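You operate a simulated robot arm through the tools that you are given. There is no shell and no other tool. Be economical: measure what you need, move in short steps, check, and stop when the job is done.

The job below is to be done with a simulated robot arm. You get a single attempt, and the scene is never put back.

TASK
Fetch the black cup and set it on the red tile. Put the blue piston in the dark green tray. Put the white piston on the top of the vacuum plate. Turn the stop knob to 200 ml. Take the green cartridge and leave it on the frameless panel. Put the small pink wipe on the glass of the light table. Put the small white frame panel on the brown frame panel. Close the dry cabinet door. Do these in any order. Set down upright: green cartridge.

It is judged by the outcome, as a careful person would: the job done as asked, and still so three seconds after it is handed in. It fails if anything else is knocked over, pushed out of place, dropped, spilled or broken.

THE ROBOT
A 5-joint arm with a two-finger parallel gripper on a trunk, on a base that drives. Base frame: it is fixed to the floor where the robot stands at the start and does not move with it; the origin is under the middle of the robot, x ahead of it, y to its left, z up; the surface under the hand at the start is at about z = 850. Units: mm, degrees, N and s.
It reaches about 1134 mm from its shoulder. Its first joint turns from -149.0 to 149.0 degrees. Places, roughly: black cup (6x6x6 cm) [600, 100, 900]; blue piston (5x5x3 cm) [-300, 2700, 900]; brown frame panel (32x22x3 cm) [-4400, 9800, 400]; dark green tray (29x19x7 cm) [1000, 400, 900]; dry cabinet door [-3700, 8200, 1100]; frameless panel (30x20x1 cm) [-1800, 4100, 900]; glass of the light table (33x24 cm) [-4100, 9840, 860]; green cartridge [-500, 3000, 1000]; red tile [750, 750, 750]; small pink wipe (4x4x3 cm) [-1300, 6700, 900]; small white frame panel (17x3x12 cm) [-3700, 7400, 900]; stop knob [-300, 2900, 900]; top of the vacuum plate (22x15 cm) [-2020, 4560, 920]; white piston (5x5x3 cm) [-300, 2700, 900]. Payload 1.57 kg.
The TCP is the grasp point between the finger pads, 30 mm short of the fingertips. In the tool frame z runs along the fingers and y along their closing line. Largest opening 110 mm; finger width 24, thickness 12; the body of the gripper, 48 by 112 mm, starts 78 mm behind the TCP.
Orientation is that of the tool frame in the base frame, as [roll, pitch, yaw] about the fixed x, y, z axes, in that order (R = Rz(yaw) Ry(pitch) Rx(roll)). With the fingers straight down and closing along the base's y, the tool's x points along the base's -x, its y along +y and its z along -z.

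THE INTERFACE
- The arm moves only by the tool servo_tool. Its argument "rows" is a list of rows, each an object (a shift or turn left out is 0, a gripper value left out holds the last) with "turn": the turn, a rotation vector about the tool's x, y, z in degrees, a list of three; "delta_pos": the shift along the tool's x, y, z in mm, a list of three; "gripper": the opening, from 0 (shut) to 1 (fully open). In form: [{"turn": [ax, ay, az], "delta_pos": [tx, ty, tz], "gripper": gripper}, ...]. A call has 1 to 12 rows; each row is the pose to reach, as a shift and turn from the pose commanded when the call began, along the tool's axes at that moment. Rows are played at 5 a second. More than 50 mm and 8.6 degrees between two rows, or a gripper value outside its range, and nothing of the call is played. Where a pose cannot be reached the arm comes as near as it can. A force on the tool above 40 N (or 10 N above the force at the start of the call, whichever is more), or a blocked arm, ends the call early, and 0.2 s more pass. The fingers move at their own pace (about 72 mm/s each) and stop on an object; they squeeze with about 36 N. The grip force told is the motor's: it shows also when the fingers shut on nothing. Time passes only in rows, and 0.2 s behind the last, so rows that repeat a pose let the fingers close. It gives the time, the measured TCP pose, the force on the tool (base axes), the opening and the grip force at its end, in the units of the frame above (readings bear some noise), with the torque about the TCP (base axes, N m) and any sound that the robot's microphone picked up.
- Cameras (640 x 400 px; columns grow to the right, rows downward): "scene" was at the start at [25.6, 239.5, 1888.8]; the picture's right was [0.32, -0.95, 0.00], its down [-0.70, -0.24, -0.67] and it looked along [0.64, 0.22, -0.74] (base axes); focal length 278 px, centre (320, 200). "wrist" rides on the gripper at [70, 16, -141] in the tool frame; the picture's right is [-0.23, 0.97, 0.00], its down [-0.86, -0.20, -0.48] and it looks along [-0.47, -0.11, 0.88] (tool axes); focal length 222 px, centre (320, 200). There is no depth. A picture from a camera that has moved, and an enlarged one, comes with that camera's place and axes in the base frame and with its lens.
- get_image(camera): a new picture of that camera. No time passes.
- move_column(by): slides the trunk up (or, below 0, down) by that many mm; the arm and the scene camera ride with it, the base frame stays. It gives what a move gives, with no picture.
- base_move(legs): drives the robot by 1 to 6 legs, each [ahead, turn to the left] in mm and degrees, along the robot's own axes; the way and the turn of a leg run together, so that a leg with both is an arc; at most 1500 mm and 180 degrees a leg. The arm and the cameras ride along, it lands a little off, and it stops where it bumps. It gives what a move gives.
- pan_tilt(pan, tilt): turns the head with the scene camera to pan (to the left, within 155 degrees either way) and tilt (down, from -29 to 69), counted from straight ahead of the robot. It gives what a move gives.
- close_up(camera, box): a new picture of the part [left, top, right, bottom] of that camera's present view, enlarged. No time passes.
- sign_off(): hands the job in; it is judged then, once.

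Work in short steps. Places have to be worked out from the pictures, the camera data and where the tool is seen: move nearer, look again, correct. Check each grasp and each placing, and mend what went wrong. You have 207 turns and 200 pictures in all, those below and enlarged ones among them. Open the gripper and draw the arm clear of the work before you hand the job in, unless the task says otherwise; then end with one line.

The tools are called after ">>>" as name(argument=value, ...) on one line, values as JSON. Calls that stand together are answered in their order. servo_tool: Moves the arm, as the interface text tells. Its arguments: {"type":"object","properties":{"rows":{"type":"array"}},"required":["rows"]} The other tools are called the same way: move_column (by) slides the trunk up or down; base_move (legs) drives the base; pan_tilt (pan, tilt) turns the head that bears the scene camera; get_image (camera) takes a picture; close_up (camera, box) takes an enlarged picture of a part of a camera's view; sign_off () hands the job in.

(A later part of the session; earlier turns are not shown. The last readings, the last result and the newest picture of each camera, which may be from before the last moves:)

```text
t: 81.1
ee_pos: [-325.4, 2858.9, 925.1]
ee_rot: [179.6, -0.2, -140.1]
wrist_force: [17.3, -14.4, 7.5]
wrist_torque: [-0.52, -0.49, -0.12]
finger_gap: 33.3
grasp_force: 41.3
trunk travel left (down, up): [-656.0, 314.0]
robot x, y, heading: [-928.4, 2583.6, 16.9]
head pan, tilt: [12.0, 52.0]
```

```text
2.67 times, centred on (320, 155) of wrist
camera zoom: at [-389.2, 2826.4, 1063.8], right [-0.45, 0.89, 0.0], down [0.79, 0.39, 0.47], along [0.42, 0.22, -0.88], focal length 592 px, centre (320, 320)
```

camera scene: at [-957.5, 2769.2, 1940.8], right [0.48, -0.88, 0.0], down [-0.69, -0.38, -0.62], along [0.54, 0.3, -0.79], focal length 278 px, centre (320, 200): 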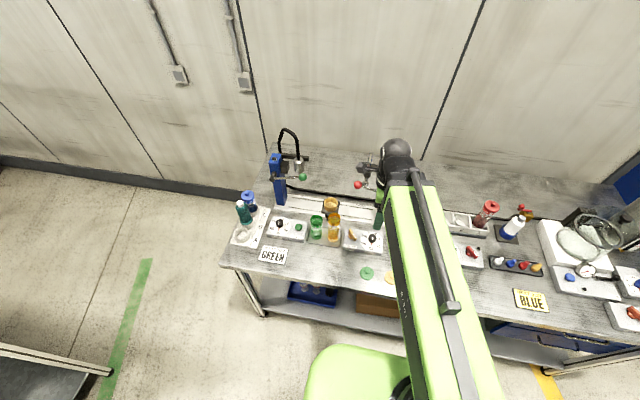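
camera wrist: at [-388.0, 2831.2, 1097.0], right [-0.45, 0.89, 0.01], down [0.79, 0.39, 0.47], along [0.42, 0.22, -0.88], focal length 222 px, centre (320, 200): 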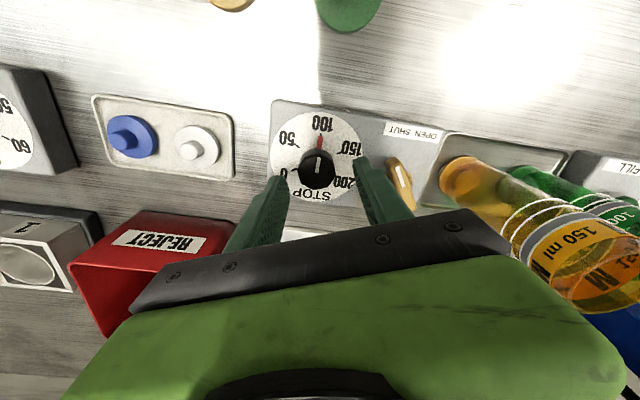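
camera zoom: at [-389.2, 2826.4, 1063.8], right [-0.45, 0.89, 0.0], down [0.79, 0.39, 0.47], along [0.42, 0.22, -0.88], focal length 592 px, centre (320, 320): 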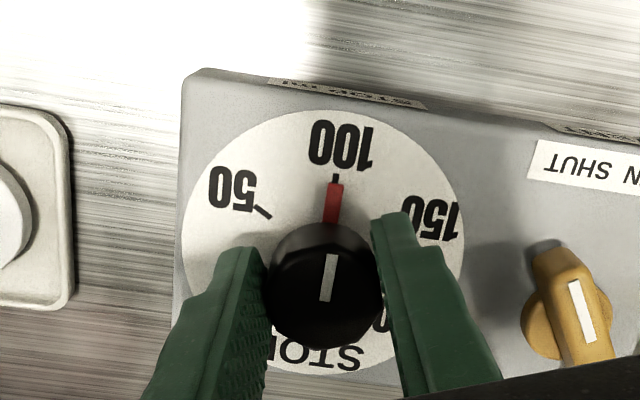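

Gripped, but with ~22 N side load: the knob lies ~4 mm toward −tool y. I relieve it, then turn 120° in steps.

>>> servo_tool(rows=[{"delta_pos": [0, -4, 0]}, {"delta_pos": [0, -5, 0]}])

>>> servo_tool(rows=[{"turn": [0, 0, 8]}, {"turn": [0, 0, 16]}, {"turn": [0, 0, 24]}, {"turn": [0, 0, 24]}])

>>> close_up(camera="wrist", box=[220, 80, 420, 230])

```text
t: 81.7
ee_pos: [-324.5, 2858.1, 924.0]
ee_rot: [179.3, -0.4, -139.9]
wrist_force: [-2.0, 2.1, 0.0]
wrist_torque: [0.46, -0.09, 0.05]
finger_gap: 33.4
grasp_force: 41.4
trunk travel left (down, up): [-656.0, 314.0]
robot x, y, heading: [-930.1, 2584.7, 16.9]
head pan, tilt: [12.0, 52.0]
```

```text
t: 82.7
ee_pos: [-327.9, 2860.4, 923.0]
ee_rot: [179.5, -0.5, -164.2]
wrist_force: [-21.4, 22.8, -11.0]
wrist_torque: [0.58, 0.24, 0.09]
finger_gap: 33.2
grasp_force: 41.3
trunk travel left (down, up): [-656.0, 314.0]
robot x, y, heading: [-931.1, 2580.1, 16.7]
head pan, tilt: [12.0, 52.0]
```

```text
2.67 times, centred on (320, 155) of wrist
camera zoom: at [-396.9, 2856.2, 1064.3], right [-0.05, 1.0, 0.01], down [0.88, 0.04, 0.47], along [0.47, 0.03, -0.88], focal length 592 px, centre (320, 320)
```

zoom: 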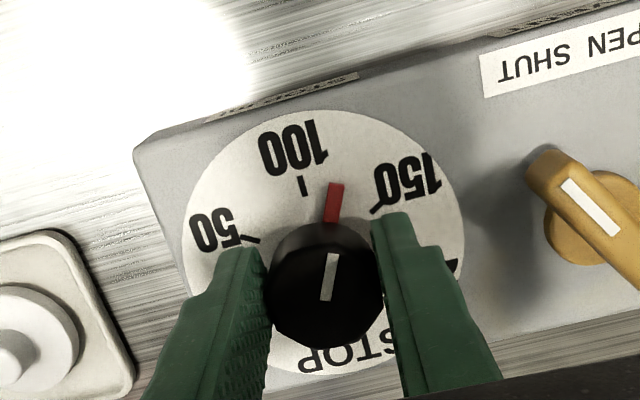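

It turns with the grip. I relieve the ~31 N side load as I go and continue in steps.

>>> servo_tool(rows=[{"delta_pos": [1.4, 2.7, 0]}, {"delta_pos": [2.7, 5.4, 0]}])

>>> servo_tool(rows=[{"turn": [0, 0, 8]}, {"turn": [0, 0, 16]}, {"turn": [0, 0, 16]}])

```text
t: 83.3
ee_pos: [-326.9, 2861.3, 922.9]
ee_rot: [179.9, -0.4, -164.3]
wrist_force: [3.2, 2.3, 3.3]
wrist_torque: [-0.11, 0.61, 0.0]
finger_gap: 33.3
grasp_force: 41.6
trunk travel left (down, up): [-656.0, 314.0]
robot x, y, heading: [-929.0, 2587.3, 16.9]
head pan, tilt: [12.0, 52.0]
```

```text
t: 84.1
ee_pos: [-326.8, 2862.1, 923.6]
ee_rot: [179.8, -0.2, 179.7]
wrist_force: [21.4, 6.6, 20.4]
wrist_torque: [0.16, -1.34, 0.01]
finger_gap: 33.6
grasp_force: 40.8
trunk travel left (down, up): [-656.0, 314.0]
robot x, y, heading: [-933.8, 2584.3, 16.6]
head pan, tilt: [12.0, 52.0]
```

Relieve (+x 4 mm) and turn on another 24°.

>>> servo_tool(rows=[{"delta_pos": [-4, 1, 0]}, {"delta_pos": [-4, 1, 0], "turn": [0, 0, 8]}, {"delta_pos": [-4, 1, 0], "turn": [0, 0, 16]}, {"delta_pos": [-4, 1, 0], "turn": [0, 0, 24]}, {"delta_pos": [-4, 1, 0], "turn": [0, 0, 24]}])

>>> close_up(camera="wrist", box=[220, 80, 420, 230])

```text
t: 85.3
ee_pos: [-326.2, 2864.6, 922.3]
ee_rot: [-179.9, -0.6, 155.8]
wrist_force: [-25.7, 9.2, -14.7]
wrist_torque: [0.27, 1.29, 0.01]
finger_gap: 33.3
grasp_force: 41.0
trunk travel left (down, up): [-656.0, 314.0]
robot x, y, heading: [-931.7, 2585.2, 16.7]
head pan, tilt: [12.0, 52.0]
```

```text
2.67 times, centred on (320, 155) of wrist
camera zoom: at [-382.1, 2906.8, 1064.3], right [0.61, 0.8, 0.0], down [0.7, -0.53, 0.47], along [0.37, -0.29, -0.88], focal length 592 px, centre (320, 320)
```

zoom: 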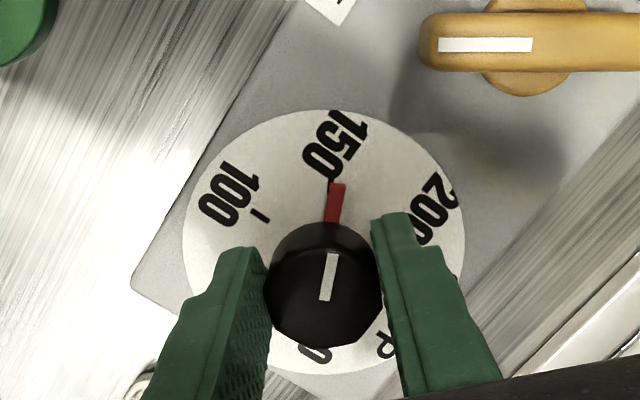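

64° done, just past 150 as expected. Relieve and turn 24° more.

>>> servo_tool(rows=[{"delta_pos": [3, -0.3, 0]}, {"delta_pos": [3, -0.3, 0], "turn": [0, 0, 8]}, {"delta_pos": [3, -0.3, 0], "turn": [0, 0, 16]}, {"delta_pos": [3, -0.3, 0], "turn": [0, 0, 24]}, {"delta_pos": [3, -0.3, 0], "turn": [0, 0, 24]}])

```text
t: 86.5
ee_pos: [-325.2, 2865.3, 922.5]
ee_rot: [-180.0, -0.2, 131.8]
wrist_force: [21.5, 18.3, 25.9]
wrist_torque: [0.66, -0.68, 0.08]
finger_gap: 33.3
grasp_force: 41.4
trunk travel left (down, up): [-656.0, 314.0]
robot x, y, heading: [-931.2, 2583.1, 16.6]
head pan, tilt: [12.0, 52.0]
```

Relieve again and turn the last 32°.

>>> servo_tool(rows=[{"delta_pos": [0.2, 3.5, 0]}, {"delta_pos": [0.2, 3.5, 0], "turn": [0, 0, 8]}, {"delta_pos": [0.2, 3.5, 0], "turn": [0, 0, 16]}, {"delta_pos": [0.2, 3.5, 0], "turn": [0, 0, 24]}, {"delta_pos": [0.2, 3.5, 0], "turn": [0, 0, 24]}])

>>> close_up(camera="wrist", box=[220, 80, 420, 230])

```text
t: 87.7
ee_pos: [-322.7, 2865.9, 923.8]
ee_rot: [-179.8, -0.3, 107.6]
wrist_force: [20.7, 6.5, 22.3]
wrist_torque: [0.12, -0.63, 0.06]
finger_gap: 33.2
grasp_force: 41.0
trunk travel left (down, up): [-656.0, 314.0]
robot x, y, heading: [-930.6, 2584.9, 16.7]
head pan, tilt: [12.0, 52.0]
```

```text
2.67 times, centred on (320, 155) of wrist
camera zoom: at [-328.9, 2937.1, 1063.8], right [1.0, 0.08, -0.01], down [0.07, -0.88, 0.48], along [0.03, -0.47, -0.88], focal length 592 px, centre (320, 320)
```

zoom: 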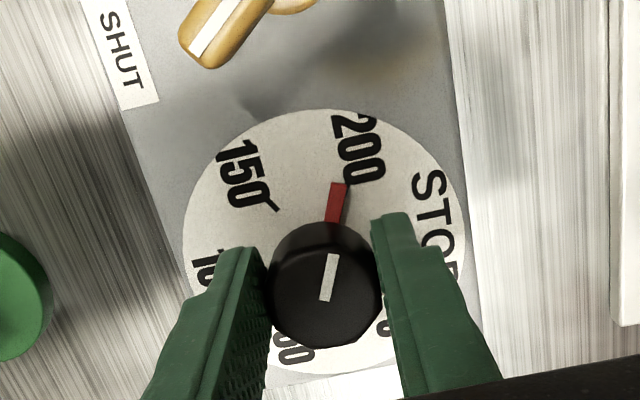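

About 8° to go; finish.

>>> servo_tool(rows=[{"delta_pos": [0, 3.2, 0]}, {"delta_pos": [0, 3.2, 0], "turn": [0, 0, 7.8]}, {"delta_pos": [0, 3.2, 0], "turn": [0, 0, 7.8]}])

>>> close_up(camera="wrist", box=[260, 100, 380, 190])

```text
t: 88.5
ee_pos: [-323.4, 2866.5, 923.6]
ee_rot: [-179.4, -0.2, 100.0]
wrist_force: [-8.2, -4.0, -6.4]
wrist_torque: [-0.04, 0.26, 0.49]
finger_gap: 33.4
grasp_force: 40.5
trunk travel left (down, up): [-656.0, 314.0]
robot x, y, heading: [-931.7, 2578.7, 16.7]
head pan, tilt: [12.0, 52.0]
```

```text
4.44 times, centred on (320, 145) of wrist
camera zoom: at [-317.7, 2937.9, 1063.5], right [1.0, -0.05, -0.01], down [-0.04, -0.88, 0.48], along [-0.04, -0.48, -0.88], focal length 987 px, centre (320, 444)
```

zoom: 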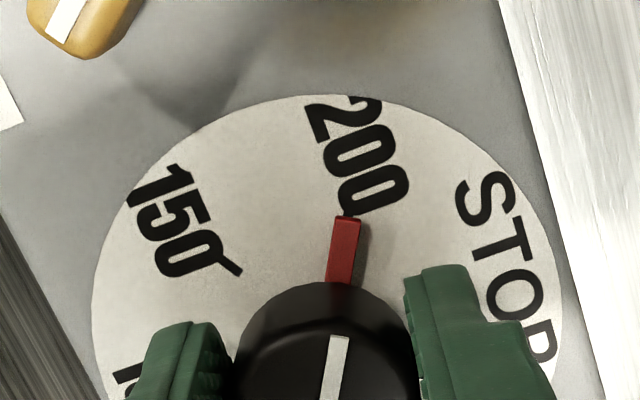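

The pointer covers the 200 tick and torque rises (end stop). Release, rise, and check.

>>> servo_tool(rows=[{"gripper": 0.4}, {"gripper": 0.5}])

>>> move_column(by=110)

>>> get_image(camera="wrist")

>>> close_up(camera="wrist", box=[250, 90, 370, 190])

```text
t: 89.1
ee_pos: [-321.2, 2867.7, 924.0]
ee_rot: [-179.6, -0.2, 100.0]
wrist_force: [-0.2, 0.1, -0.3]
wrist_torque: [0.0, -0.02, -0.02]
finger_gap: 55.2
grasp_force: 0.1
trunk travel left (down, up): [-656.0, 314.0]
robot x, y, heading: [-928.1, 2581.9, 16.3]
head pan, tilt: [12.0, 52.0]
```

```text
t: 90.5
ee_pos: [-320.8, 2867.5, 1033.4]
ee_rot: [-179.7, -0.2, 100.2]
wrist_force: [-0.1, 0.4, -0.2]
wrist_torque: [0.0, 0.0, 0.01]
finger_gap: 54.8
grasp_force: 0.0
trunk travel left (down, up): [-766.0, 204.0]
robot x, y, heading: [-928.7, 2582.9, 16.7]
head pan, tilt: [12.0, 52.0]
```

```text
162 pictures are left
camera wrist: at [-316.9, 2938.4, 1173.6], right [1.0, -0.05, -0.01], down [-0.04, -0.88, 0.48], along [-0.03, -0.48, -0.88], focal length 222 px, centre (320, 200)
```

wrist: 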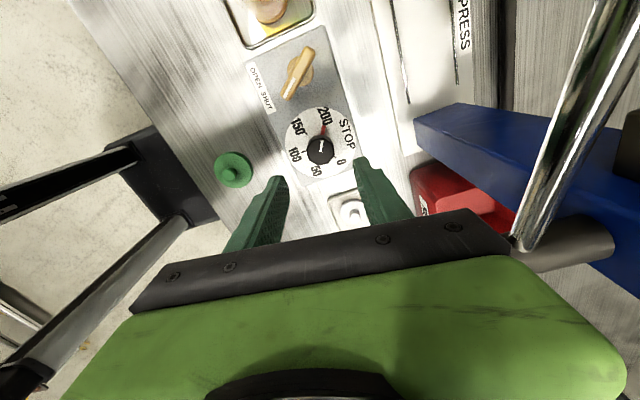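

```text
4.00 times, centred on (310, 140) of wrist
camera zoom: at [-316.9, 2938.4, 1173.6], right [1.0, -0.05, -0.01], down [-0.04, -0.88, 0.48], along [-0.03, -0.48, -0.88], focal length 888 px, centre (360, 440)
```

zoom: 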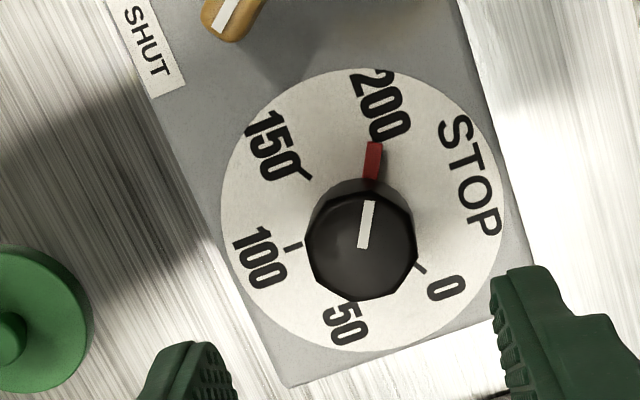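

Knob is at 200. Next the blue piston at ≈(−258, 2690): I move above it with fingers closing along the depth direction to pinch its stub.

>>> servo_tool(rows=[{"delta_pos": [-37, 6, 0], "turn": [0, 0, -2]}, {"delta_pos": [-74, 12, 0], "turn": [0, 0, -4]}, {"delta_pos": [-111, 18, 0], "turn": [0, 0, -6.6]}, {"delta_pos": [-148, 25, 0], "turn": [0, 0, -6.6]}, {"delta_pos": [-185.8, 31.2, 0], "turn": [0, 0, -6.6]}, {"delta_pos": [-185.8, 31.2, 0], "turn": [0, 0, -6.6]}])

>>> move_column(by=-50)

>>> get_image(camera="wrist")

```text
t: 91.9
ee_pos: [-260.2, 2689.6, 1033.1]
ee_rot: [-179.6, -0.3, 106.7]
wrist_force: [-0.6, -0.3, 0.0]
wrist_torque: [-0.01, -0.02, 0.02]
finger_gap: 55.0
grasp_force: 0.1
trunk travel left (down, up): [-766.0, 204.0]
robot x, y, heading: [-929.0, 2584.3, 16.7]
head pan, tilt: [12.0, 52.0]
```

```text
t: 92.8
ee_pos: [-259.5, 2690.4, 984.4]
ee_rot: [-179.6, -0.2, 106.8]
wrist_force: [-0.1, 0.0, -0.6]
wrist_torque: [-0.03, -0.02, 0.0]
finger_gap: 54.9
grasp_force: 0.1
trunk travel left (down, up): [-716.0, 254.0]
robot x, y, heading: [-930.1, 2584.7, 16.6]
head pan, tilt: [12.0, 52.0]
```

```text
160 pictures are left
camera wrist: at [-263.0, 2761.3, 1123.7], right [1.0, 0.06, -0.01], down [0.06, -0.88, 0.48], along [0.02, -0.48, -0.88], focal length 222 px, centre (320, 200)
```

wrist: 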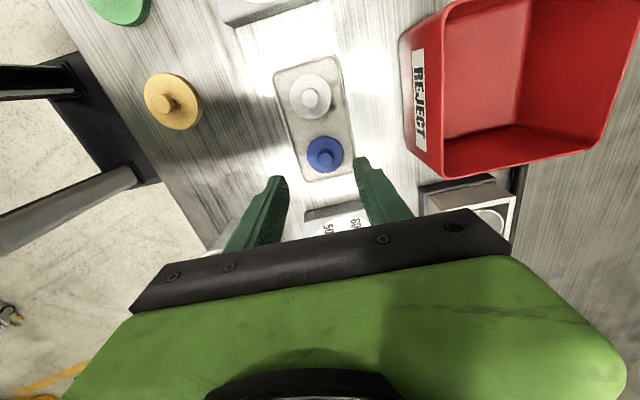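

Stub at (−254, 2685). I correct 6 mm, narrow the fingers, and lower to TCP≈903.

>>> servo_tool(rows=[{"delta_pos": [-6.2, 3.4, 0], "gripper": 0.42}, {"delta_pos": [-6.2, 3.4, 0]}])

>>> move_column(by=-70)

>>> close_up(camera="wrist", box=[220, 100, 420, 240])

>>> close_up(camera="scene", box=[340, 180, 460, 280])

```text
t: 93.4
ee_pos: [-254.7, 2685.9, 982.4]
ee_rot: [-179.5, -0.3, 106.7]
wrist_force: [0.1, 0.1, 0.2]
wrist_torque: [-0.02, -0.02, -0.01]
finger_gap: 46.4
grasp_force: 0.0
trunk travel left (down, up): [-716.0, 254.0]
robot x, y, heading: [-930.4, 2582.5, 16.8]
head pan, tilt: [12.0, 52.0]
```

```text
t: 94.5
ee_pos: [-254.3, 2686.3, 912.1]
ee_rot: [-179.6, -0.3, 106.7]
wrist_force: [0.1, -0.5, -0.6]
wrist_torque: [0.01, 0.0, 0.04]
finger_gap: 45.9
grasp_force: 0.0
trunk travel left (down, up): [-646.0, 324.0]
robot x, y, heading: [-933.8, 2587.5, 16.5]
head pan, tilt: [12.0, 52.0]
```

```text
2.86 times, centred on (320, 170) of wrist
camera zoom: at [-258.5, 2756.5, 1053.8], right [1.0, 0.06, -0.01], down [0.06, -0.88, 0.48], along [0.02, -0.48, -0.88], focal length 635 px, centre (320, 286)
```

zoom: 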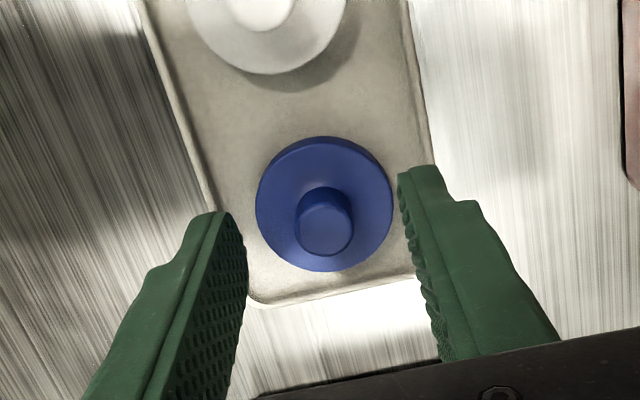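

```text
4.00 times, centred on (400, 230) of scene
camera zoom: at [-957.6, 2769.2, 1622.8], right [0.48, -0.88, 0.0], down [-0.69, -0.38, -0.62], along [0.54, 0.3, -0.79], focal length 1114 px, centre (0, 80)
```

zoom: 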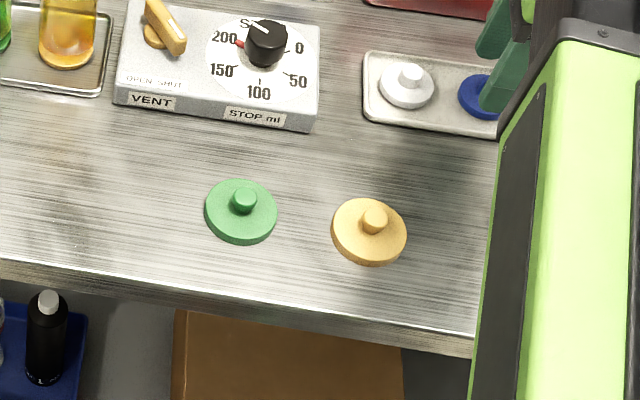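

Stub centred at (−254, 2682). Nudge 4 mm, lower 13 mm, and close.

>>> servo_tool(rows=[{"delta_pos": [-4, 0, 0]}, {"delta_pos": [-4, 0, 0]}])

>>> move_column(by=-13)

>>> servo_tool(rows=[{"gripper": 0.2}, {"gripper": 0.1}, {"gripper": 0}, {"gripper": 0}])

>>> close_up(camera="wrist", box=[220, 100, 420, 240])

```text
t: 95.1
ee_pos: [-254.1, 2680.9, 913.7]
ee_rot: [-179.6, -0.3, 106.7]
wrist_force: [0.8, 0.7, 0.8]
wrist_torque: [0.01, -0.01, 0.03]
finger_gap: 46.1
grasp_force: 0.0
trunk travel left (down, up): [-646.0, 324.0]
robot x, y, heading: [-930.5, 2583.1, 16.7]
head pan, tilt: [12.0, 52.0]
```

```text
t: 95.7
ee_pos: [-252.5, 2681.8, 899.8]
ee_rot: [-179.6, -0.2, 106.8]
wrist_force: [0.2, 0.7, 0.1]
wrist_torque: [-0.01, -0.03, -0.01]
finger_gap: 45.7
grasp_force: 0.0
trunk travel left (down, up): [-633.0, 337.0]
robot x, y, heading: [-930.1, 2581.6, 17.1]
head pan, tilt: [12.0, 52.0]
```

```text
t: 96.7
ee_pos: [-252.7, 2681.7, 900.1]
ee_rot: [-179.6, -0.3, 106.7]
wrist_force: [-0.4, 0.1, 1.3]
wrist_torque: [0.04, -0.07, -0.02]
finger_gap: 13.5
grasp_force: 30.0
trunk travel left (down, up): [-633.0, 337.0]
robot x, y, heading: [-926.9, 2585.4, 16.7]
head pan, tilt: [12.0, 52.0]
```

```text
2.86 times, centred on (320, 170) of wrist
camera zoom: at [-257.0, 2752.5, 1040.8], right [1.0, 0.06, -0.01], down [0.06, -0.88, 0.48], along [0.02, -0.48, -0.88], focal length 635 px, centre (320, 286)
```

zoom: 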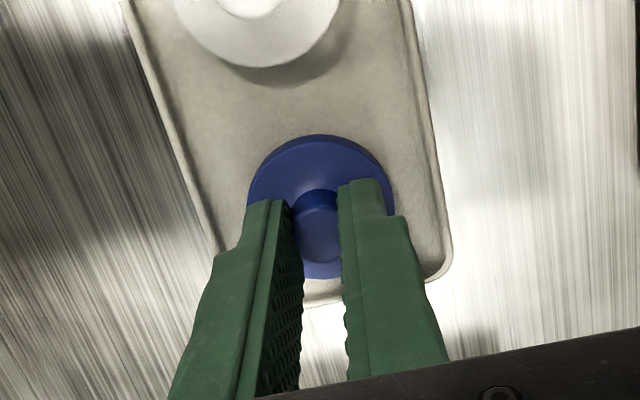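

Stub pinched at 13.5 mm. I raise the trunk and check that the piston comes along.

>>> move_column(by=330)

>>> get_image(camera="wrist")

```text
t: 100.0
ee_pos: [-254.4, 2682.0, 1230.2]
ee_rot: [-179.6, -0.3, 106.7]
wrist_force: [0.2, -0.1, -0.2]
wrist_torque: [0.02, 0.03, 0.0]
finger_gap: 13.5
grasp_force: 30.3
trunk travel left (down, up): [-963.0, 7.0]
robot x, y, heading: [-933.9, 2581.3, 16.6]
head pan, tilt: [12.0, 52.0]
```

```text
156 pictures are left
camera wrist: at [-256.9, 2752.6, 1370.7], right [1.0, 0.06, -0.01], down [0.06, -0.88, 0.48], along [0.02, -0.48, -0.88], focal length 222 px, centre (320, 200)
```

wrist: 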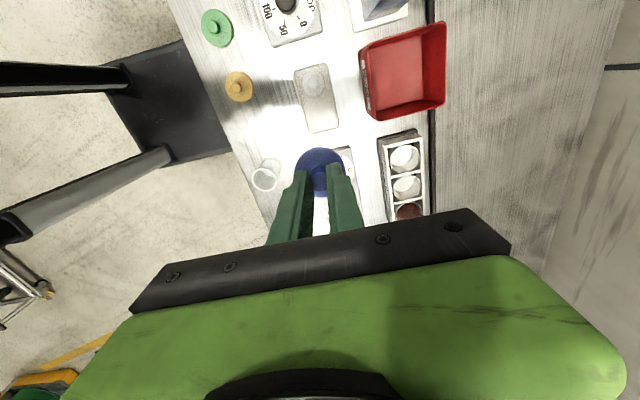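

The blue piston is held. I retract the arm a bit, turn left, and reverse along the aisle back to the first table.

>>> servo_tool(rows=[{"delta_pos": [0, -30, 0]}, {"delta_pos": [0, -60, 0]}, {"delta_pos": [0, -90, 0]}, {"delta_pos": [0, -90, 0]}])

>>> base_move(legs=[[0, 90], [-1400, 0], [-1270, 0]])

```text
t: 101.0
ee_pos: [-338.9, 2655.5, 1230.2]
ee_rot: [-179.6, -0.3, 106.7]
wrist_force: [0.6, 0.3, -0.5]
wrist_torque: [0.02, 0.02, -0.01]
finger_gap: 13.3
grasp_force: 29.7
trunk travel left (down, up): [-963.0, 7.0]
robot x, y, heading: [-931.7, 2583.5, 16.9]
head pan, tilt: [12.0, 52.0]
```

```text
t: 117.7
ee_pos: [-262.9, 621.6, 1230.5]
ee_rot: [-179.6, -0.3, -164.9]
wrist_force: [0.2, 0.8, -0.1]
wrist_torque: [0.0, 0.03, -0.02]
finger_gap: 15.7
grasp_force: 31.3
trunk travel left (down, up): [-963.0, 7.0]
robot x, y, heading: [-204.4, 27.2, 104.7]
head pan, tilt: [12.0, 52.0]
```

Arrived at (−204, 27). The gap changed slightly, so I turn to face the table and check the grip.

>>> base_move(legs=[[0, -88]])

>>> get_image(camera="wrist")

>>> get_image(camera="scene")

```text
t: 120.5
ee_pos: [238.7, 418.6, 1230.7]
ee_rot: [-179.6, -0.4, 141.8]
wrist_force: [1.3, -0.8, -1.0]
wrist_torque: [0.02, 0.09, 0.02]
finger_gap: 15.5
grasp_force: 31.3
trunk travel left (down, up): [-963.0, 7.0]
robot x, y, heading: [-174.7, 1.2, 57.7]
head pan, tilt: [12.0, 52.0]
stopped in leg 1: the robot was blocked; the commanded pose is now the measured one
```

```text
155 pictures are left
camera wrist: at [196.3, 474.2, 1370.7], right [0.78, 0.62, -0.01], down [0.55, -0.69, 0.47], along [0.29, -0.38, -0.88], focal length 222 px, centre (320, 200)
```

wrist: 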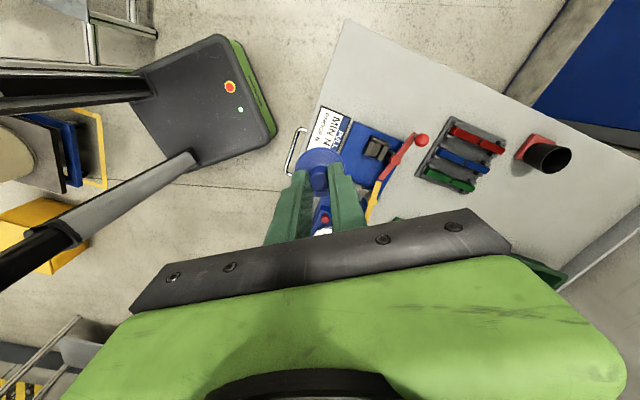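

```text
154 pictures are left
camera scene: at [-313.1, 120.8, 1940.3], right [0.94, -0.35, 0.0], down [-0.28, -0.74, -0.62], along [0.21, 0.58, -0.79], focal length 278 px, centre (320, 200)
```

scene: 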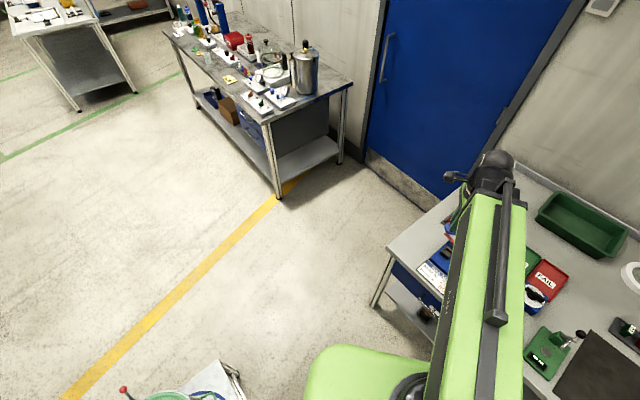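

The base's rear corner met something behind (near (−530, −160)). The piston is still held; I pull ahead 90 mm, then finish the turn.

>>> base_move(legs=[[100, 0], [0, -41]])

>>> pan_tilt(pan=-8, tilt=45)

>>> get_image(camera="scene")

>>> close_up(camera="wrist", box=[240, 130, 400, 240])

```text
t: 123.6
ee_pos: [462.7, 130.0, 1232.2]
ee_rot: [-179.7, -0.3, 100.5]
wrist_force: [-1.3, 0.1, 0.7]
wrist_torque: [-0.01, -0.04, -0.02]
finger_gap: 15.7
grasp_force: 31.4
trunk travel left (down, up): [-963.0, 7.0]
robot x, y, heading: [-114.5, 66.1, 16.8]
head pan, tilt: [12.0, 52.0]
```

```text
t: 124.4
ee_pos: [466.3, 129.5, 1231.1]
ee_rot: [-179.6, -0.3, 100.5]
wrist_force: [-0.1, -0.1, -0.1]
wrist_torque: [0.01, 0.0, 0.03]
finger_gap: 15.8
grasp_force: 31.1
trunk travel left (down, up): [-963.0, 7.0]
robot x, y, heading: [-114.9, 65.3, 17.0]
head pan, tilt: [-8.0, 45.0]
```

```text
153 pictures are left
camera scene: at [-128.1, 226.7, 1949.4], right [0.16, -0.99, 0.0], down [-0.7, -0.11, -0.71], along [0.7, 0.11, -0.71], focal length 278 px, centre (320, 200)
```

scene: 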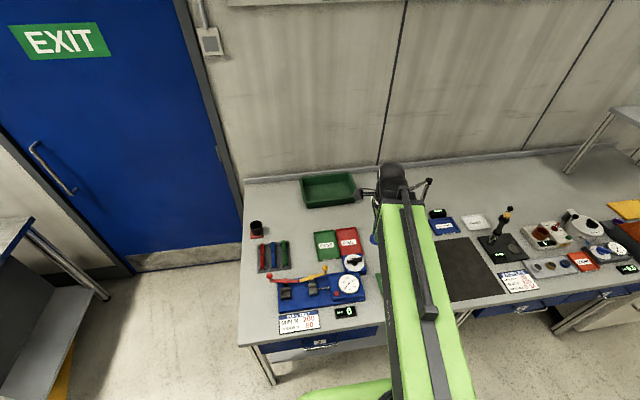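

```text
3.64 times, centred on (320, 185) of wrist
camera zoom: at [469.8, 199.4, 1371.1], right [1.0, -0.05, -0.01], down [-0.04, -0.88, 0.48], along [-0.03, -0.47, -0.88], focal length 808 px, centre (320, 254)
```

zoom: 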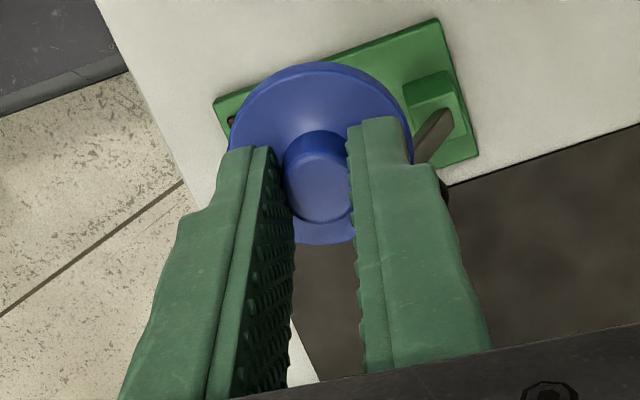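

The piston is firmly held. The tray is at ≈(1020, 352); I drive 150 mm ahead so it comes within reach.

>>> base_move(legs=[[150, 0]])

>>> servo_tool(rows=[{"delta_pos": [20, 42, 0]}, {"delta_pos": [40, 84, 0]}, {"delta_pos": [60, 126, 0]}, {"delta_pos": [80, 168, 0]}, {"delta_pos": [100, 210, 0]}])

>>> get_image(camera="scene")

>>> get_image(camera="wrist")

```text
t: 125.8
ee_pos: [610.8, 172.9, 1229.4]
ee_rot: [-179.5, -0.3, 100.5]
wrist_force: [0.4, -0.3, -0.4]
wrist_torque: [0.0, 0.04, -0.02]
finger_gap: 15.3
grasp_force: 31.6
trunk travel left (down, up): [-963.0, 7.0]
robot x, y, heading: [27.0, 104.9, 17.2]
head pan, tilt: [-8.0, 45.0]
```

```text
t: 127.0
ee_pos: [798.3, 311.0, 1229.8]
ee_rot: [-179.5, -0.3, 100.5]
wrist_force: [0.3, 0.4, -0.2]
wrist_torque: [-0.03, 0.0, 0.01]
finger_gap: 15.6
grasp_force: 31.4
out of reach, approached as far as the arm can: row 3
trunk travel left (down, up): [-963.0, 7.0]
robot x, y, heading: [27.4, 108.2, 16.9]
head pan, tilt: [-8.0, 45.0]
```

```text
151 pictures are left
camera scene: at [16.2, 271.0, 1949.3], right [0.16, -0.99, 0.0], down [-0.7, -0.11, -0.71], along [0.7, 0.11, -0.71], focal length 278 px, centre (320, 200)
```

scene: 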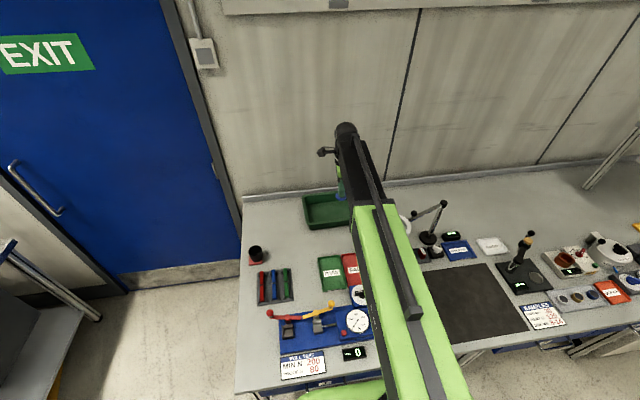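

```text
150 pictures are left
camera wrist: at [802.8, 381.4, 1370.1], right [1.0, -0.05, -0.01], down [-0.04, -0.88, 0.48], along [-0.03, -0.48, -0.88], focal length 222 px, centre (320, 200)
```

wrist: 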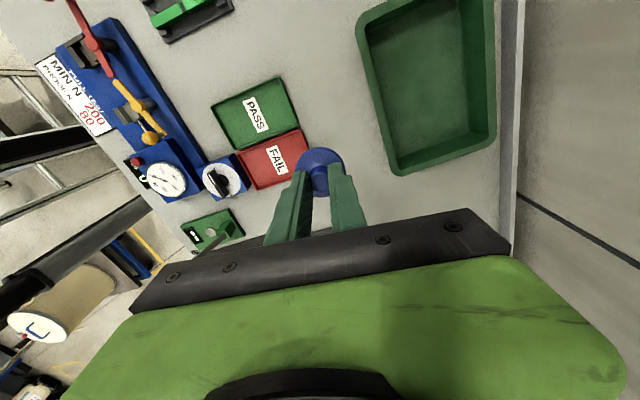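

Tray inner near part ≈(985, 350). I extend out over it.

>>> servo_tool(rows=[{"delta_pos": [1, 40, 0]}, {"delta_pos": [2, 80, 0]}, {"delta_pos": [3, 120, 0]}, {"delta_pos": [4, 160, 0]}, {"delta_pos": [4.3, 191, 0]}, {"delta_pos": [4.3, 191, 0]}])

>>> move_column(by=-200)

>>> get_image(camera="wrist")

>>> get_image(camera="scene")

```text
t: 128.4
ee_pos: [944.6, 338.1, 1229.7]
ee_rot: [-179.7, -0.3, 100.5]
wrist_force: [0.1, 0.9, -0.1]
wrist_torque: [-0.04, 0.05, 0.0]
finger_gap: 15.4
grasp_force: 30.9
out of reach, approached as far as the arm can: row 4, 5, 6
trunk travel left (down, up): [-963.0, 7.0]
robot x, y, heading: [24.4, 111.2, 16.8]
head pan, tilt: [-8.0, 45.0]
```

```text
t: 130.6
ee_pos: [944.3, 337.4, 1030.2]
ee_rot: [-179.7, -0.2, 100.5]
wrist_force: [0.3, 0.4, 0.2]
wrist_torque: [-0.03, 0.0, -0.01]
finger_gap: 15.7
grasp_force: 31.7
trunk travel left (down, up): [-763.0, 207.0]
robot x, y, heading: [29.4, 105.3, 17.0]
head pan, tilt: [-8.0, 45.0]
```

```text
149 pictures are left
camera wrist: at [947.7, 409.0, 1170.8], right [1.0, -0.05, -0.01], down [-0.04, -0.88, 0.48], along [-0.03, -0.47, -0.88], focal length 222 px, centre (320, 200)
```

wrist: 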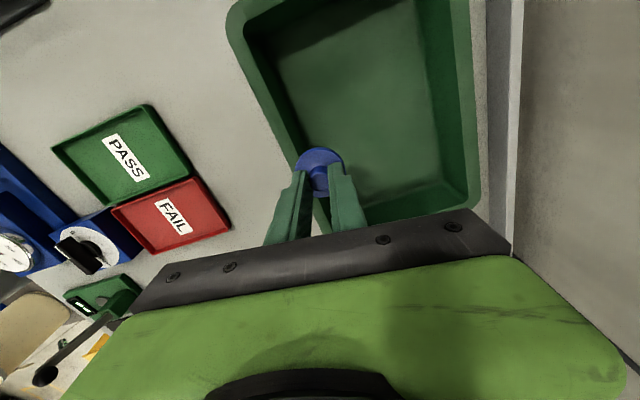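

```text
148 pictures are left
camera scene: at [15.0, 270.1, 1749.4], right [0.16, -0.99, 0.0], down [-0.7, -0.11, -0.71], along [0.7, 0.11, -0.71], focal length 278 px, centre (320, 200)
```

scene: 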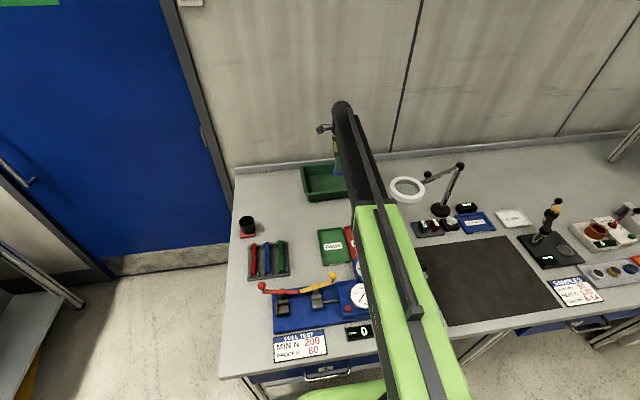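

I need ~55 mm more; drive ahead 60 mm.

>>> base_move(legs=[[60, 0]])

>>> get_image(camera="wrist")

```text
t: 131.5
ee_pos: [1004.7, 355.9, 1028.7]
ee_rot: [-179.6, -0.3, 100.5]
wrist_force: [0.5, 0.3, -0.1]
wrist_torque: [0.0, 0.01, -0.02]
finger_gap: 15.7
grasp_force: 31.6
trunk travel left (down, up): [-763.0, 207.0]
robot x, y, heading: [87.0, 126.7, 16.7]
head pan, tilt: [-8.0, 45.0]
```

```text
147 pictures are left
camera wrist: at [1007.6, 427.4, 1169.6], right [1.0, -0.05, -0.01], down [-0.04, -0.88, 0.48], along [-0.03, -0.47, -0.88], focal length 222 px, centre (320, 200)
```

wrist: 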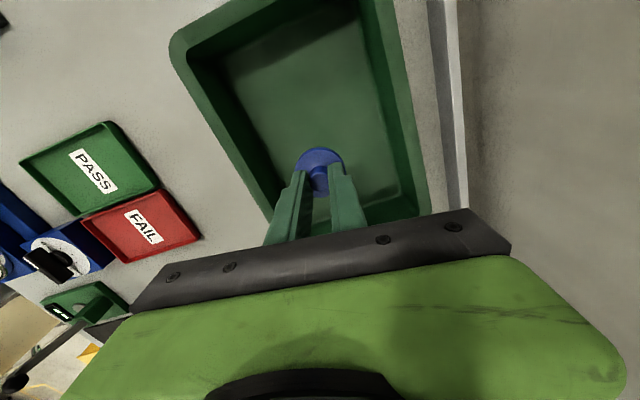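

Directly over the tray interior. Lower to just above its floor.

>>> move_column(by=-112)

>>> move_column(by=-8)

>>> get_image(camera="wrist")

```text
t: 133.0
ee_pos: [1003.3, 356.6, 919.7]
ee_rot: [-179.6, -0.3, 100.5]
wrist_force: [-0.3, -0.7, -0.2]
wrist_torque: [0.02, 0.0, -0.01]
finger_gap: 15.5
grasp_force: 31.0
trunk travel left (down, up): [-651.0, 319.0]
robot x, y, heading: [85.3, 124.7, 16.9]
head pan, tilt: [-8.0, 45.0]
```

```text
t: 133.5
ee_pos: [1003.0, 357.2, 909.7]
ee_rot: [-179.7, -0.3, 100.5]
wrist_force: [-0.2, 0.2, -0.3]
wrist_torque: [0.02, 0.01, -0.06]
finger_gap: 16.0
grasp_force: 31.4
trunk travel left (down, up): [-643.0, 327.0]
robot x, y, heading: [86.7, 125.9, 16.7]
head pan, tilt: [-8.0, 45.0]
```

```text
146 pictures are left
camera wrist: at [1006.4, 427.0, 1050.8], right [1.0, -0.05, -0.01], down [-0.04, -0.88, 0.48], along [-0.03, -0.47, -0.88], focal length 222 px, centre (320, 200)
```

wrist: 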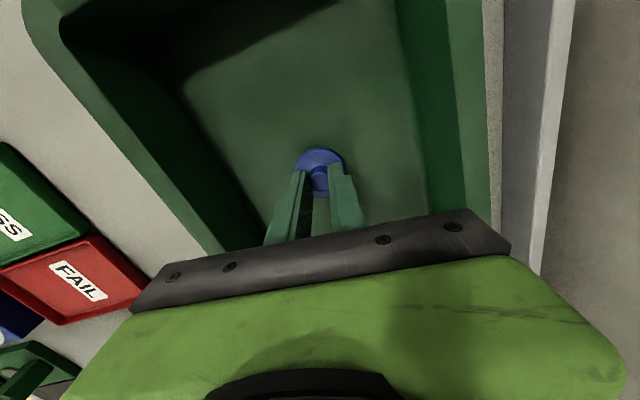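

Not yet touching; two more small steps down.

>>> move_column(by=-4)

>>> move_column(by=-4)

```text
t: 134.1
ee_pos: [1003.3, 355.4, 906.4]
ee_rot: [-179.7, -0.3, 100.5]
wrist_force: [-0.1, 0.5, 0.1]
wrist_torque: [-0.03, 0.01, 0.0]
finger_gap: 15.7
grasp_force: 31.2
trunk travel left (down, up): [-639.0, 331.0]
robot x, y, heading: [89.6, 126.7, 17.1]
head pan, tilt: [-8.0, 45.0]
```

```text
t: 134.6
ee_pos: [1001.8, 355.9, 902.5]
ee_rot: [-179.6, -0.1, 100.6]
wrist_force: [-0.7, 0.6, 4.9]
wrist_torque: [0.0, -0.02, -0.04]
finger_gap: 15.5
grasp_force: 31.3
trunk travel left (down, up): [-635.0, 335.0]
robot x, y, heading: [84.9, 119.8, 16.7]
head pan, tilt: [-8.0, 45.0]
```

Contact felt (4.9 N). Open, rise, and check.

>>> servo_tool(rows=[{"gripper": 0.25}, {"gripper": 0.3}, {"gripper": 0.3}])

>>> move_column(by=320)

>>> get_image(camera="wrist")

```text
t: 135.4
ee_pos: [1002.0, 355.4, 902.6]
ee_rot: [-179.6, -0.3, 100.5]
wrist_force: [0.2, -0.9, 0.2]
wrist_torque: [0.02, 0.01, 0.01]
finger_gap: 32.8
grasp_force: 0.1
trunk travel left (down, up): [-635.0, 335.0]
robot x, y, heading: [81.9, 130.0, 16.8]
head pan, tilt: [-8.0, 45.0]
```

```text
t: 138.6
ee_pos: [1001.8, 356.3, 1223.4]
ee_rot: [-179.8, -0.3, 100.4]
wrist_force: [-0.2, 0.2, 0.5]
wrist_torque: [0.01, 0.02, 0.02]
finger_gap: 32.8
grasp_force: 0.0
trunk travel left (down, up): [-955.0, 15.0]
robot x, y, heading: [88.0, 127.0, 16.8]
head pan, tilt: [-8.0, 45.0]
```

```text
145 pictures are left
camera wrist: at [1006.4, 427.1, 1362.7], right [1.0, -0.05, -0.01], down [-0.04, -0.88, 0.48], along [-0.03, -0.47, -0.88], focal length 222 px, centre (320, 200)
```

wrist: 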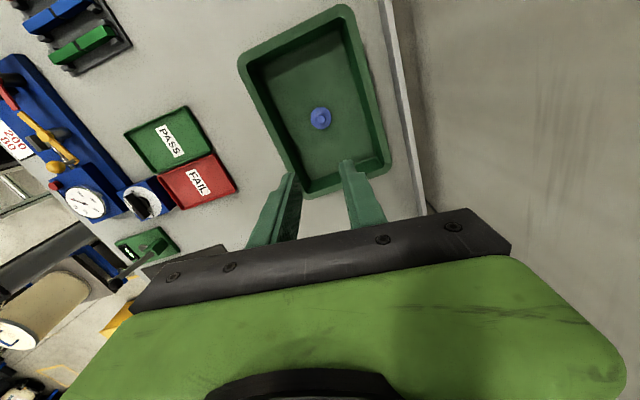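

Blue piston sits in the dark green tray. I retract and go back to station 2.

>>> servo_tool(rows=[{"delta_pos": [-3, -45, 0]}, {"delta_pos": [-6, -90, 0]}, {"delta_pos": [-9, -135, 0]}, {"delta_pos": [-12, -180, 0]}, {"delta_pos": [-15, -225, 0]}, {"delta_pos": [-18, -270, 0]}, {"delta_pos": [-21, -315, 0]}, {"delta_pos": [-21.7, -345, 0]}])

>>> base_move(legs=[[-255, 0], [0, 90]])

```text
t: 140.4
ee_pos: [666.1, 273.5, 1222.1]
ee_rot: [-179.7, -0.3, 100.5]
wrist_force: [0.7, -0.1, 0.1]
wrist_torque: [0.01, -0.02, -0.01]
finger_gap: 32.8
grasp_force: 0.0
trunk travel left (down, up): [-955.0, 15.0]
robot x, y, heading: [86.9, 125.1, 16.9]
head pan, tilt: [-8.0, 45.0]
```

```text
t: 146.0
ee_pos: [-311.4, 631.6, 1222.1]
ee_rot: [-179.6, -0.2, -169.1]
wrist_force: [0.2, -0.3, -0.2]
wrist_torque: [-0.04, -0.08, 0.04]
finger_gap: 32.9
grasp_force: 0.0
trunk travel left (down, up): [-955.0, 15.0]
robot x, y, heading: [-172.6, 44.6, 106.9]
head pan, tilt: [-8.0, 45.0]
```

Clear. Drive on to station 2 and turn to face it.

>>> base_move(legs=[[1400, 0], [1290, 0], [0, -90]])

>>> get_image(camera="wrist")

```text
t: 163.0
ee_pos: [-434.6, 2796.3, 1221.3]
ee_rot: [-179.6, -0.2, 103.5]
wrist_force: [0.9, -0.2, -0.6]
wrist_torque: [-0.06, 0.01, 0.02]
finger_gap: 32.9
grasp_force: 0.0
trunk travel left (down, up): [-955.0, 15.0]
robot x, y, heading: [-999.5, 2595.4, 20.1]
head pan, tilt: [-8.0, 45.0]
```

```text
144 pictures are left
camera wrist: at [-433.7, 2868.0, 1362.5], right [1.0, 0.01, -0.01], down [0.01, -0.88, 0.48], along [0.0, -0.48, -0.88], focal length 222 px, centre (320, 200)
```

wrist: 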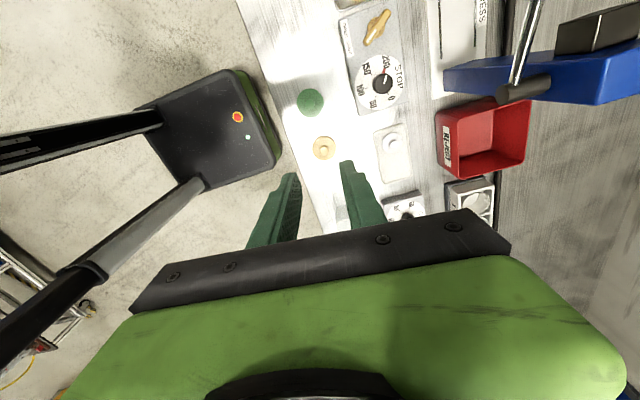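

White piston ≈(−278, 2750). Move over it.

>>> servo_tool(rows=[{"delta_pos": [-20, 36, 0], "turn": [0, 0, -1], "gripper": 0.42}, {"delta_pos": [-40, 71, 0], "turn": [0, 0, -2]}, {"delta_pos": [-60, 107, 0], "turn": [0, 0, -3]}, {"delta_pos": [-81, 142, 0], "turn": [0, 0, -3.5]}, {"delta_pos": [-81, 142, 0], "turn": [0, 0, -3.5]}])

>>> move_column(by=-260)

>>> get_image(camera="wrist")

```text
t: 164.2
ee_pos: [-276.5, 2750.5, 1222.9]
ee_rot: [-179.7, -0.3, 107.2]
wrist_force: [-0.3, -0.3, 0.1]
wrist_torque: [-0.01, -0.02, 0.0]
finger_gap: 46.1
grasp_force: 0.1
trunk travel left (down, up): [-955.0, 15.0]
robot x, y, heading: [-999.6, 2600.8, 19.9]
head pan, tilt: [-8.0, 45.0]
```

```text
t: 166.9
ee_pos: [-277.9, 2751.8, 961.9]
ee_rot: [-179.7, -0.4, 106.9]
wrist_force: [-0.3, 0.5, -0.6]
wrist_torque: [0.01, 0.02, -0.04]
finger_gap: 45.9
grasp_force: 0.0
trunk travel left (down, up): [-695.0, 275.0]
robot x, y, heading: [-1001.1, 2593.2, 20.0]
head pan, tilt: [-8.0, 45.0]
```

```text
143 pictures are left
camera wrist: at [-281.8, 2822.0, 1102.9], right [1.0, 0.07, -0.01], down [0.06, -0.88, 0.47], along [0.03, -0.47, -0.88], focal length 222 px, centre (320, 200)
```

wrist: 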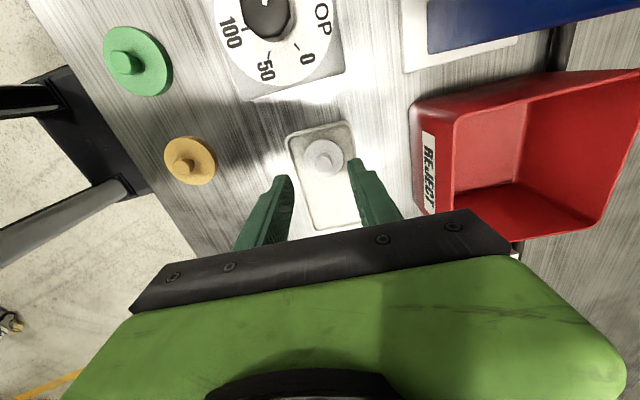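

Stub at (−274, 2750). Correct 4 mm, lower and pinch.

>>> servo_tool(rows=[{"delta_pos": [-3, 3.2, 0]}, {"delta_pos": [-3, 3.2, 0]}])

>>> move_column(by=-61)

>>> servo_tool(rows=[{"gripper": 0.2}, {"gripper": 0.1}, {"gripper": 0}, {"gripper": 0}])

>>> move_column(by=200)

>>> close_up(camera="wrist", box=[220, 80, 420, 230])

```text
t: 167.5
ee_pos: [-272.8, 2750.0, 963.5]
ee_rot: [-179.8, -0.3, 107.0]
wrist_force: [0.1, -0.3, 0.0]
wrist_torque: [-0.01, -0.02, 0.01]
finger_gap: 46.0
grasp_force: 0.0
trunk travel left (down, up): [-695.0, 275.0]
robot x, y, heading: [-1000.6, 2594.1, 20.0]
head pan, tilt: [-8.0, 45.0]
```

```text
t: 168.5
ee_pos: [-273.8, 2749.4, 901.0]
ee_rot: [-179.8, -0.3, 107.0]
wrist_force: [0.6, 0.2, 0.2]
wrist_torque: [-0.01, 0.0, 0.01]
finger_gap: 46.1
grasp_force: 0.0
trunk travel left (down, up): [-634.0, 336.0]
robot x, y, heading: [-998.2, 2593.6, 19.9]
head pan, tilt: [-8.0, 45.0]
```

```text
t: 169.5
ee_pos: [-273.4, 2749.0, 901.9]
ee_rot: [-179.6, -0.3, 106.9]
wrist_force: [0.2, 1.0, 1.9]
wrist_torque: [0.02, -0.09, -0.01]
finger_gap: 13.6
grasp_force: 30.1
trunk travel left (down, up): [-634.0, 336.0]
robot x, y, heading: [-1002.1, 2597.4, 19.8]
head pan, tilt: [-8.0, 45.0]
```

```text
t: 171.7
ee_pos: [-274.6, 2748.8, 1102.4]
ee_rot: [-179.5, -0.2, 107.0]
wrist_force: [-1.9, 0.2, 0.4]
wrist_torque: [0.0, 0.03, -0.03]
finger_gap: 13.6
grasp_force: 29.9
trunk travel left (down, up): [-834.0, 136.0]
robot x, y, heading: [-999.2, 2598.4, 20.0]
head pan, tilt: [-8.0, 45.0]
```

```text
2.67 times, centred on (320, 155) of wrist
camera zoom: at [-277.8, 2820.0, 1241.8], right [1.0, 0.07, -0.01], down [0.06, -0.88, 0.47], along [0.03, -0.47, -0.88], focal length 592 px, centre (320, 320)
```

zoom: 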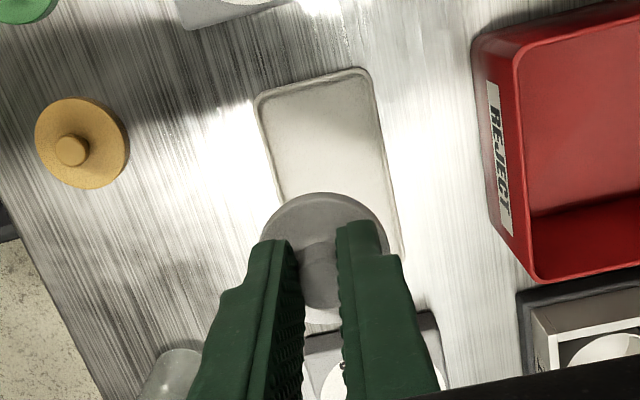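

White piston held. I raise, retract, turn along the aisle and look at station 3.

>>> move_column(by=130)

>>> servo_tool(rows=[{"delta_pos": [0, -40, 0]}, {"delta_pos": [0, -80, 0]}, {"delta_pos": [0, -120, 0]}, {"delta_pos": [0, -150, 0]}])

>>> base_move(legs=[[0, 90]])

>>> pan_tilt(pan=8, tilt=25)

>>> get_image(camera="scene")

```text
t: 173.2
ee_pos: [-272.3, 2749.4, 1232.4]
ee_rot: [-179.7, -0.3, 107.0]
wrist_force: [-0.2, -0.9, 0.1]
wrist_torque: [0.0, 0.03, -0.02]
finger_gap: 13.7
grasp_force: 30.1
trunk travel left (down, up): [-964.0, 6.0]
robot x, y, heading: [-995.4, 2595.1, 19.9]
head pan, tilt: [-8.0, 45.0]
```

```text
t: 174.2
ee_pos: [-418.6, 2706.7, 1231.4]
ee_rot: [-179.7, -0.2, 107.1]
wrist_force: [0.1, -0.3, 0.9]
wrist_torque: [-0.01, 0.01, -0.02]
finger_gap: 13.4
grasp_force: 30.1
trunk travel left (down, up): [-964.0, 6.0]
robot x, y, heading: [-999.6, 2599.1, 19.9]
head pan, tilt: [-8.0, 45.0]
```

```text
t: 178.6
ee_pos: [-1135.5, 3177.3, 1230.7]
ee_rot: [-179.6, -0.3, -160.4]
wrist_force: [1.0, 0.1, -0.1]
wrist_torque: [0.02, 0.03, -0.01]
finger_gap: 13.3
grasp_force: 30.1
trunk travel left (down, up): [-964.0, 6.0]
robot x, y, heading: [-1036.4, 2583.4, 111.5]
head pan, tilt: [-8.0, 45.0]
```

```text
t: 179.4
ee_pos: [-1136.5, 3175.0, 1231.0]
ee_rot: [-179.7, -0.3, -160.5]
wrist_force: [-0.4, 0.5, 0.1]
wrist_torque: [-0.06, 0.0, 0.02]
finger_gap: 13.7
grasp_force: 30.5
trunk travel left (down, up): [-964.0, 6.0]
robot x, y, heading: [-1040.8, 2582.1, 111.8]
head pan, tilt: [8.0, 25.0]
```

```text
141 pictures are left
camera scene: at [-1227.5, 2557.7, 1980.8], right [0.87, 0.5, 0.0], down [0.21, -0.37, -0.91], along [-0.45, 0.79, -0.42], focal length 278 px, centre (320, 200)
```

scene: 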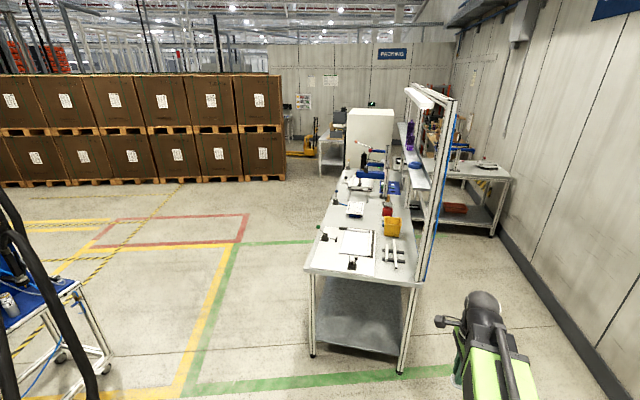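

>>> close_up(camera="scene", box=[290, 80, 470, 300])

```text
1.82 times, centred on (380, 190) of scene
camera zoom: at [-1227.5, 2557.7, 1980.8], right [0.87, 0.5, 0.0], down [0.21, -0.37, -0.91], along [-0.45, 0.79, -0.42], focal length 506 px, centre (211, 218)
```

zoom: 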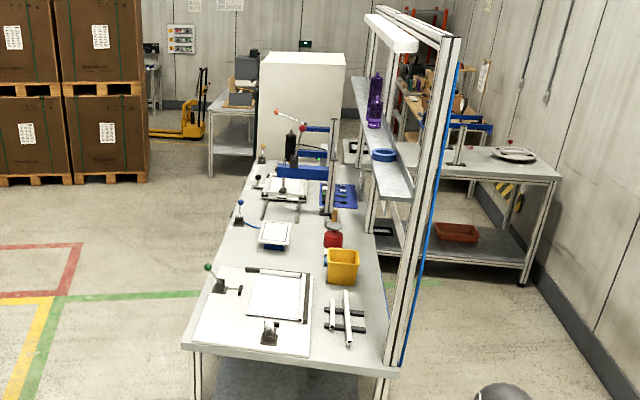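

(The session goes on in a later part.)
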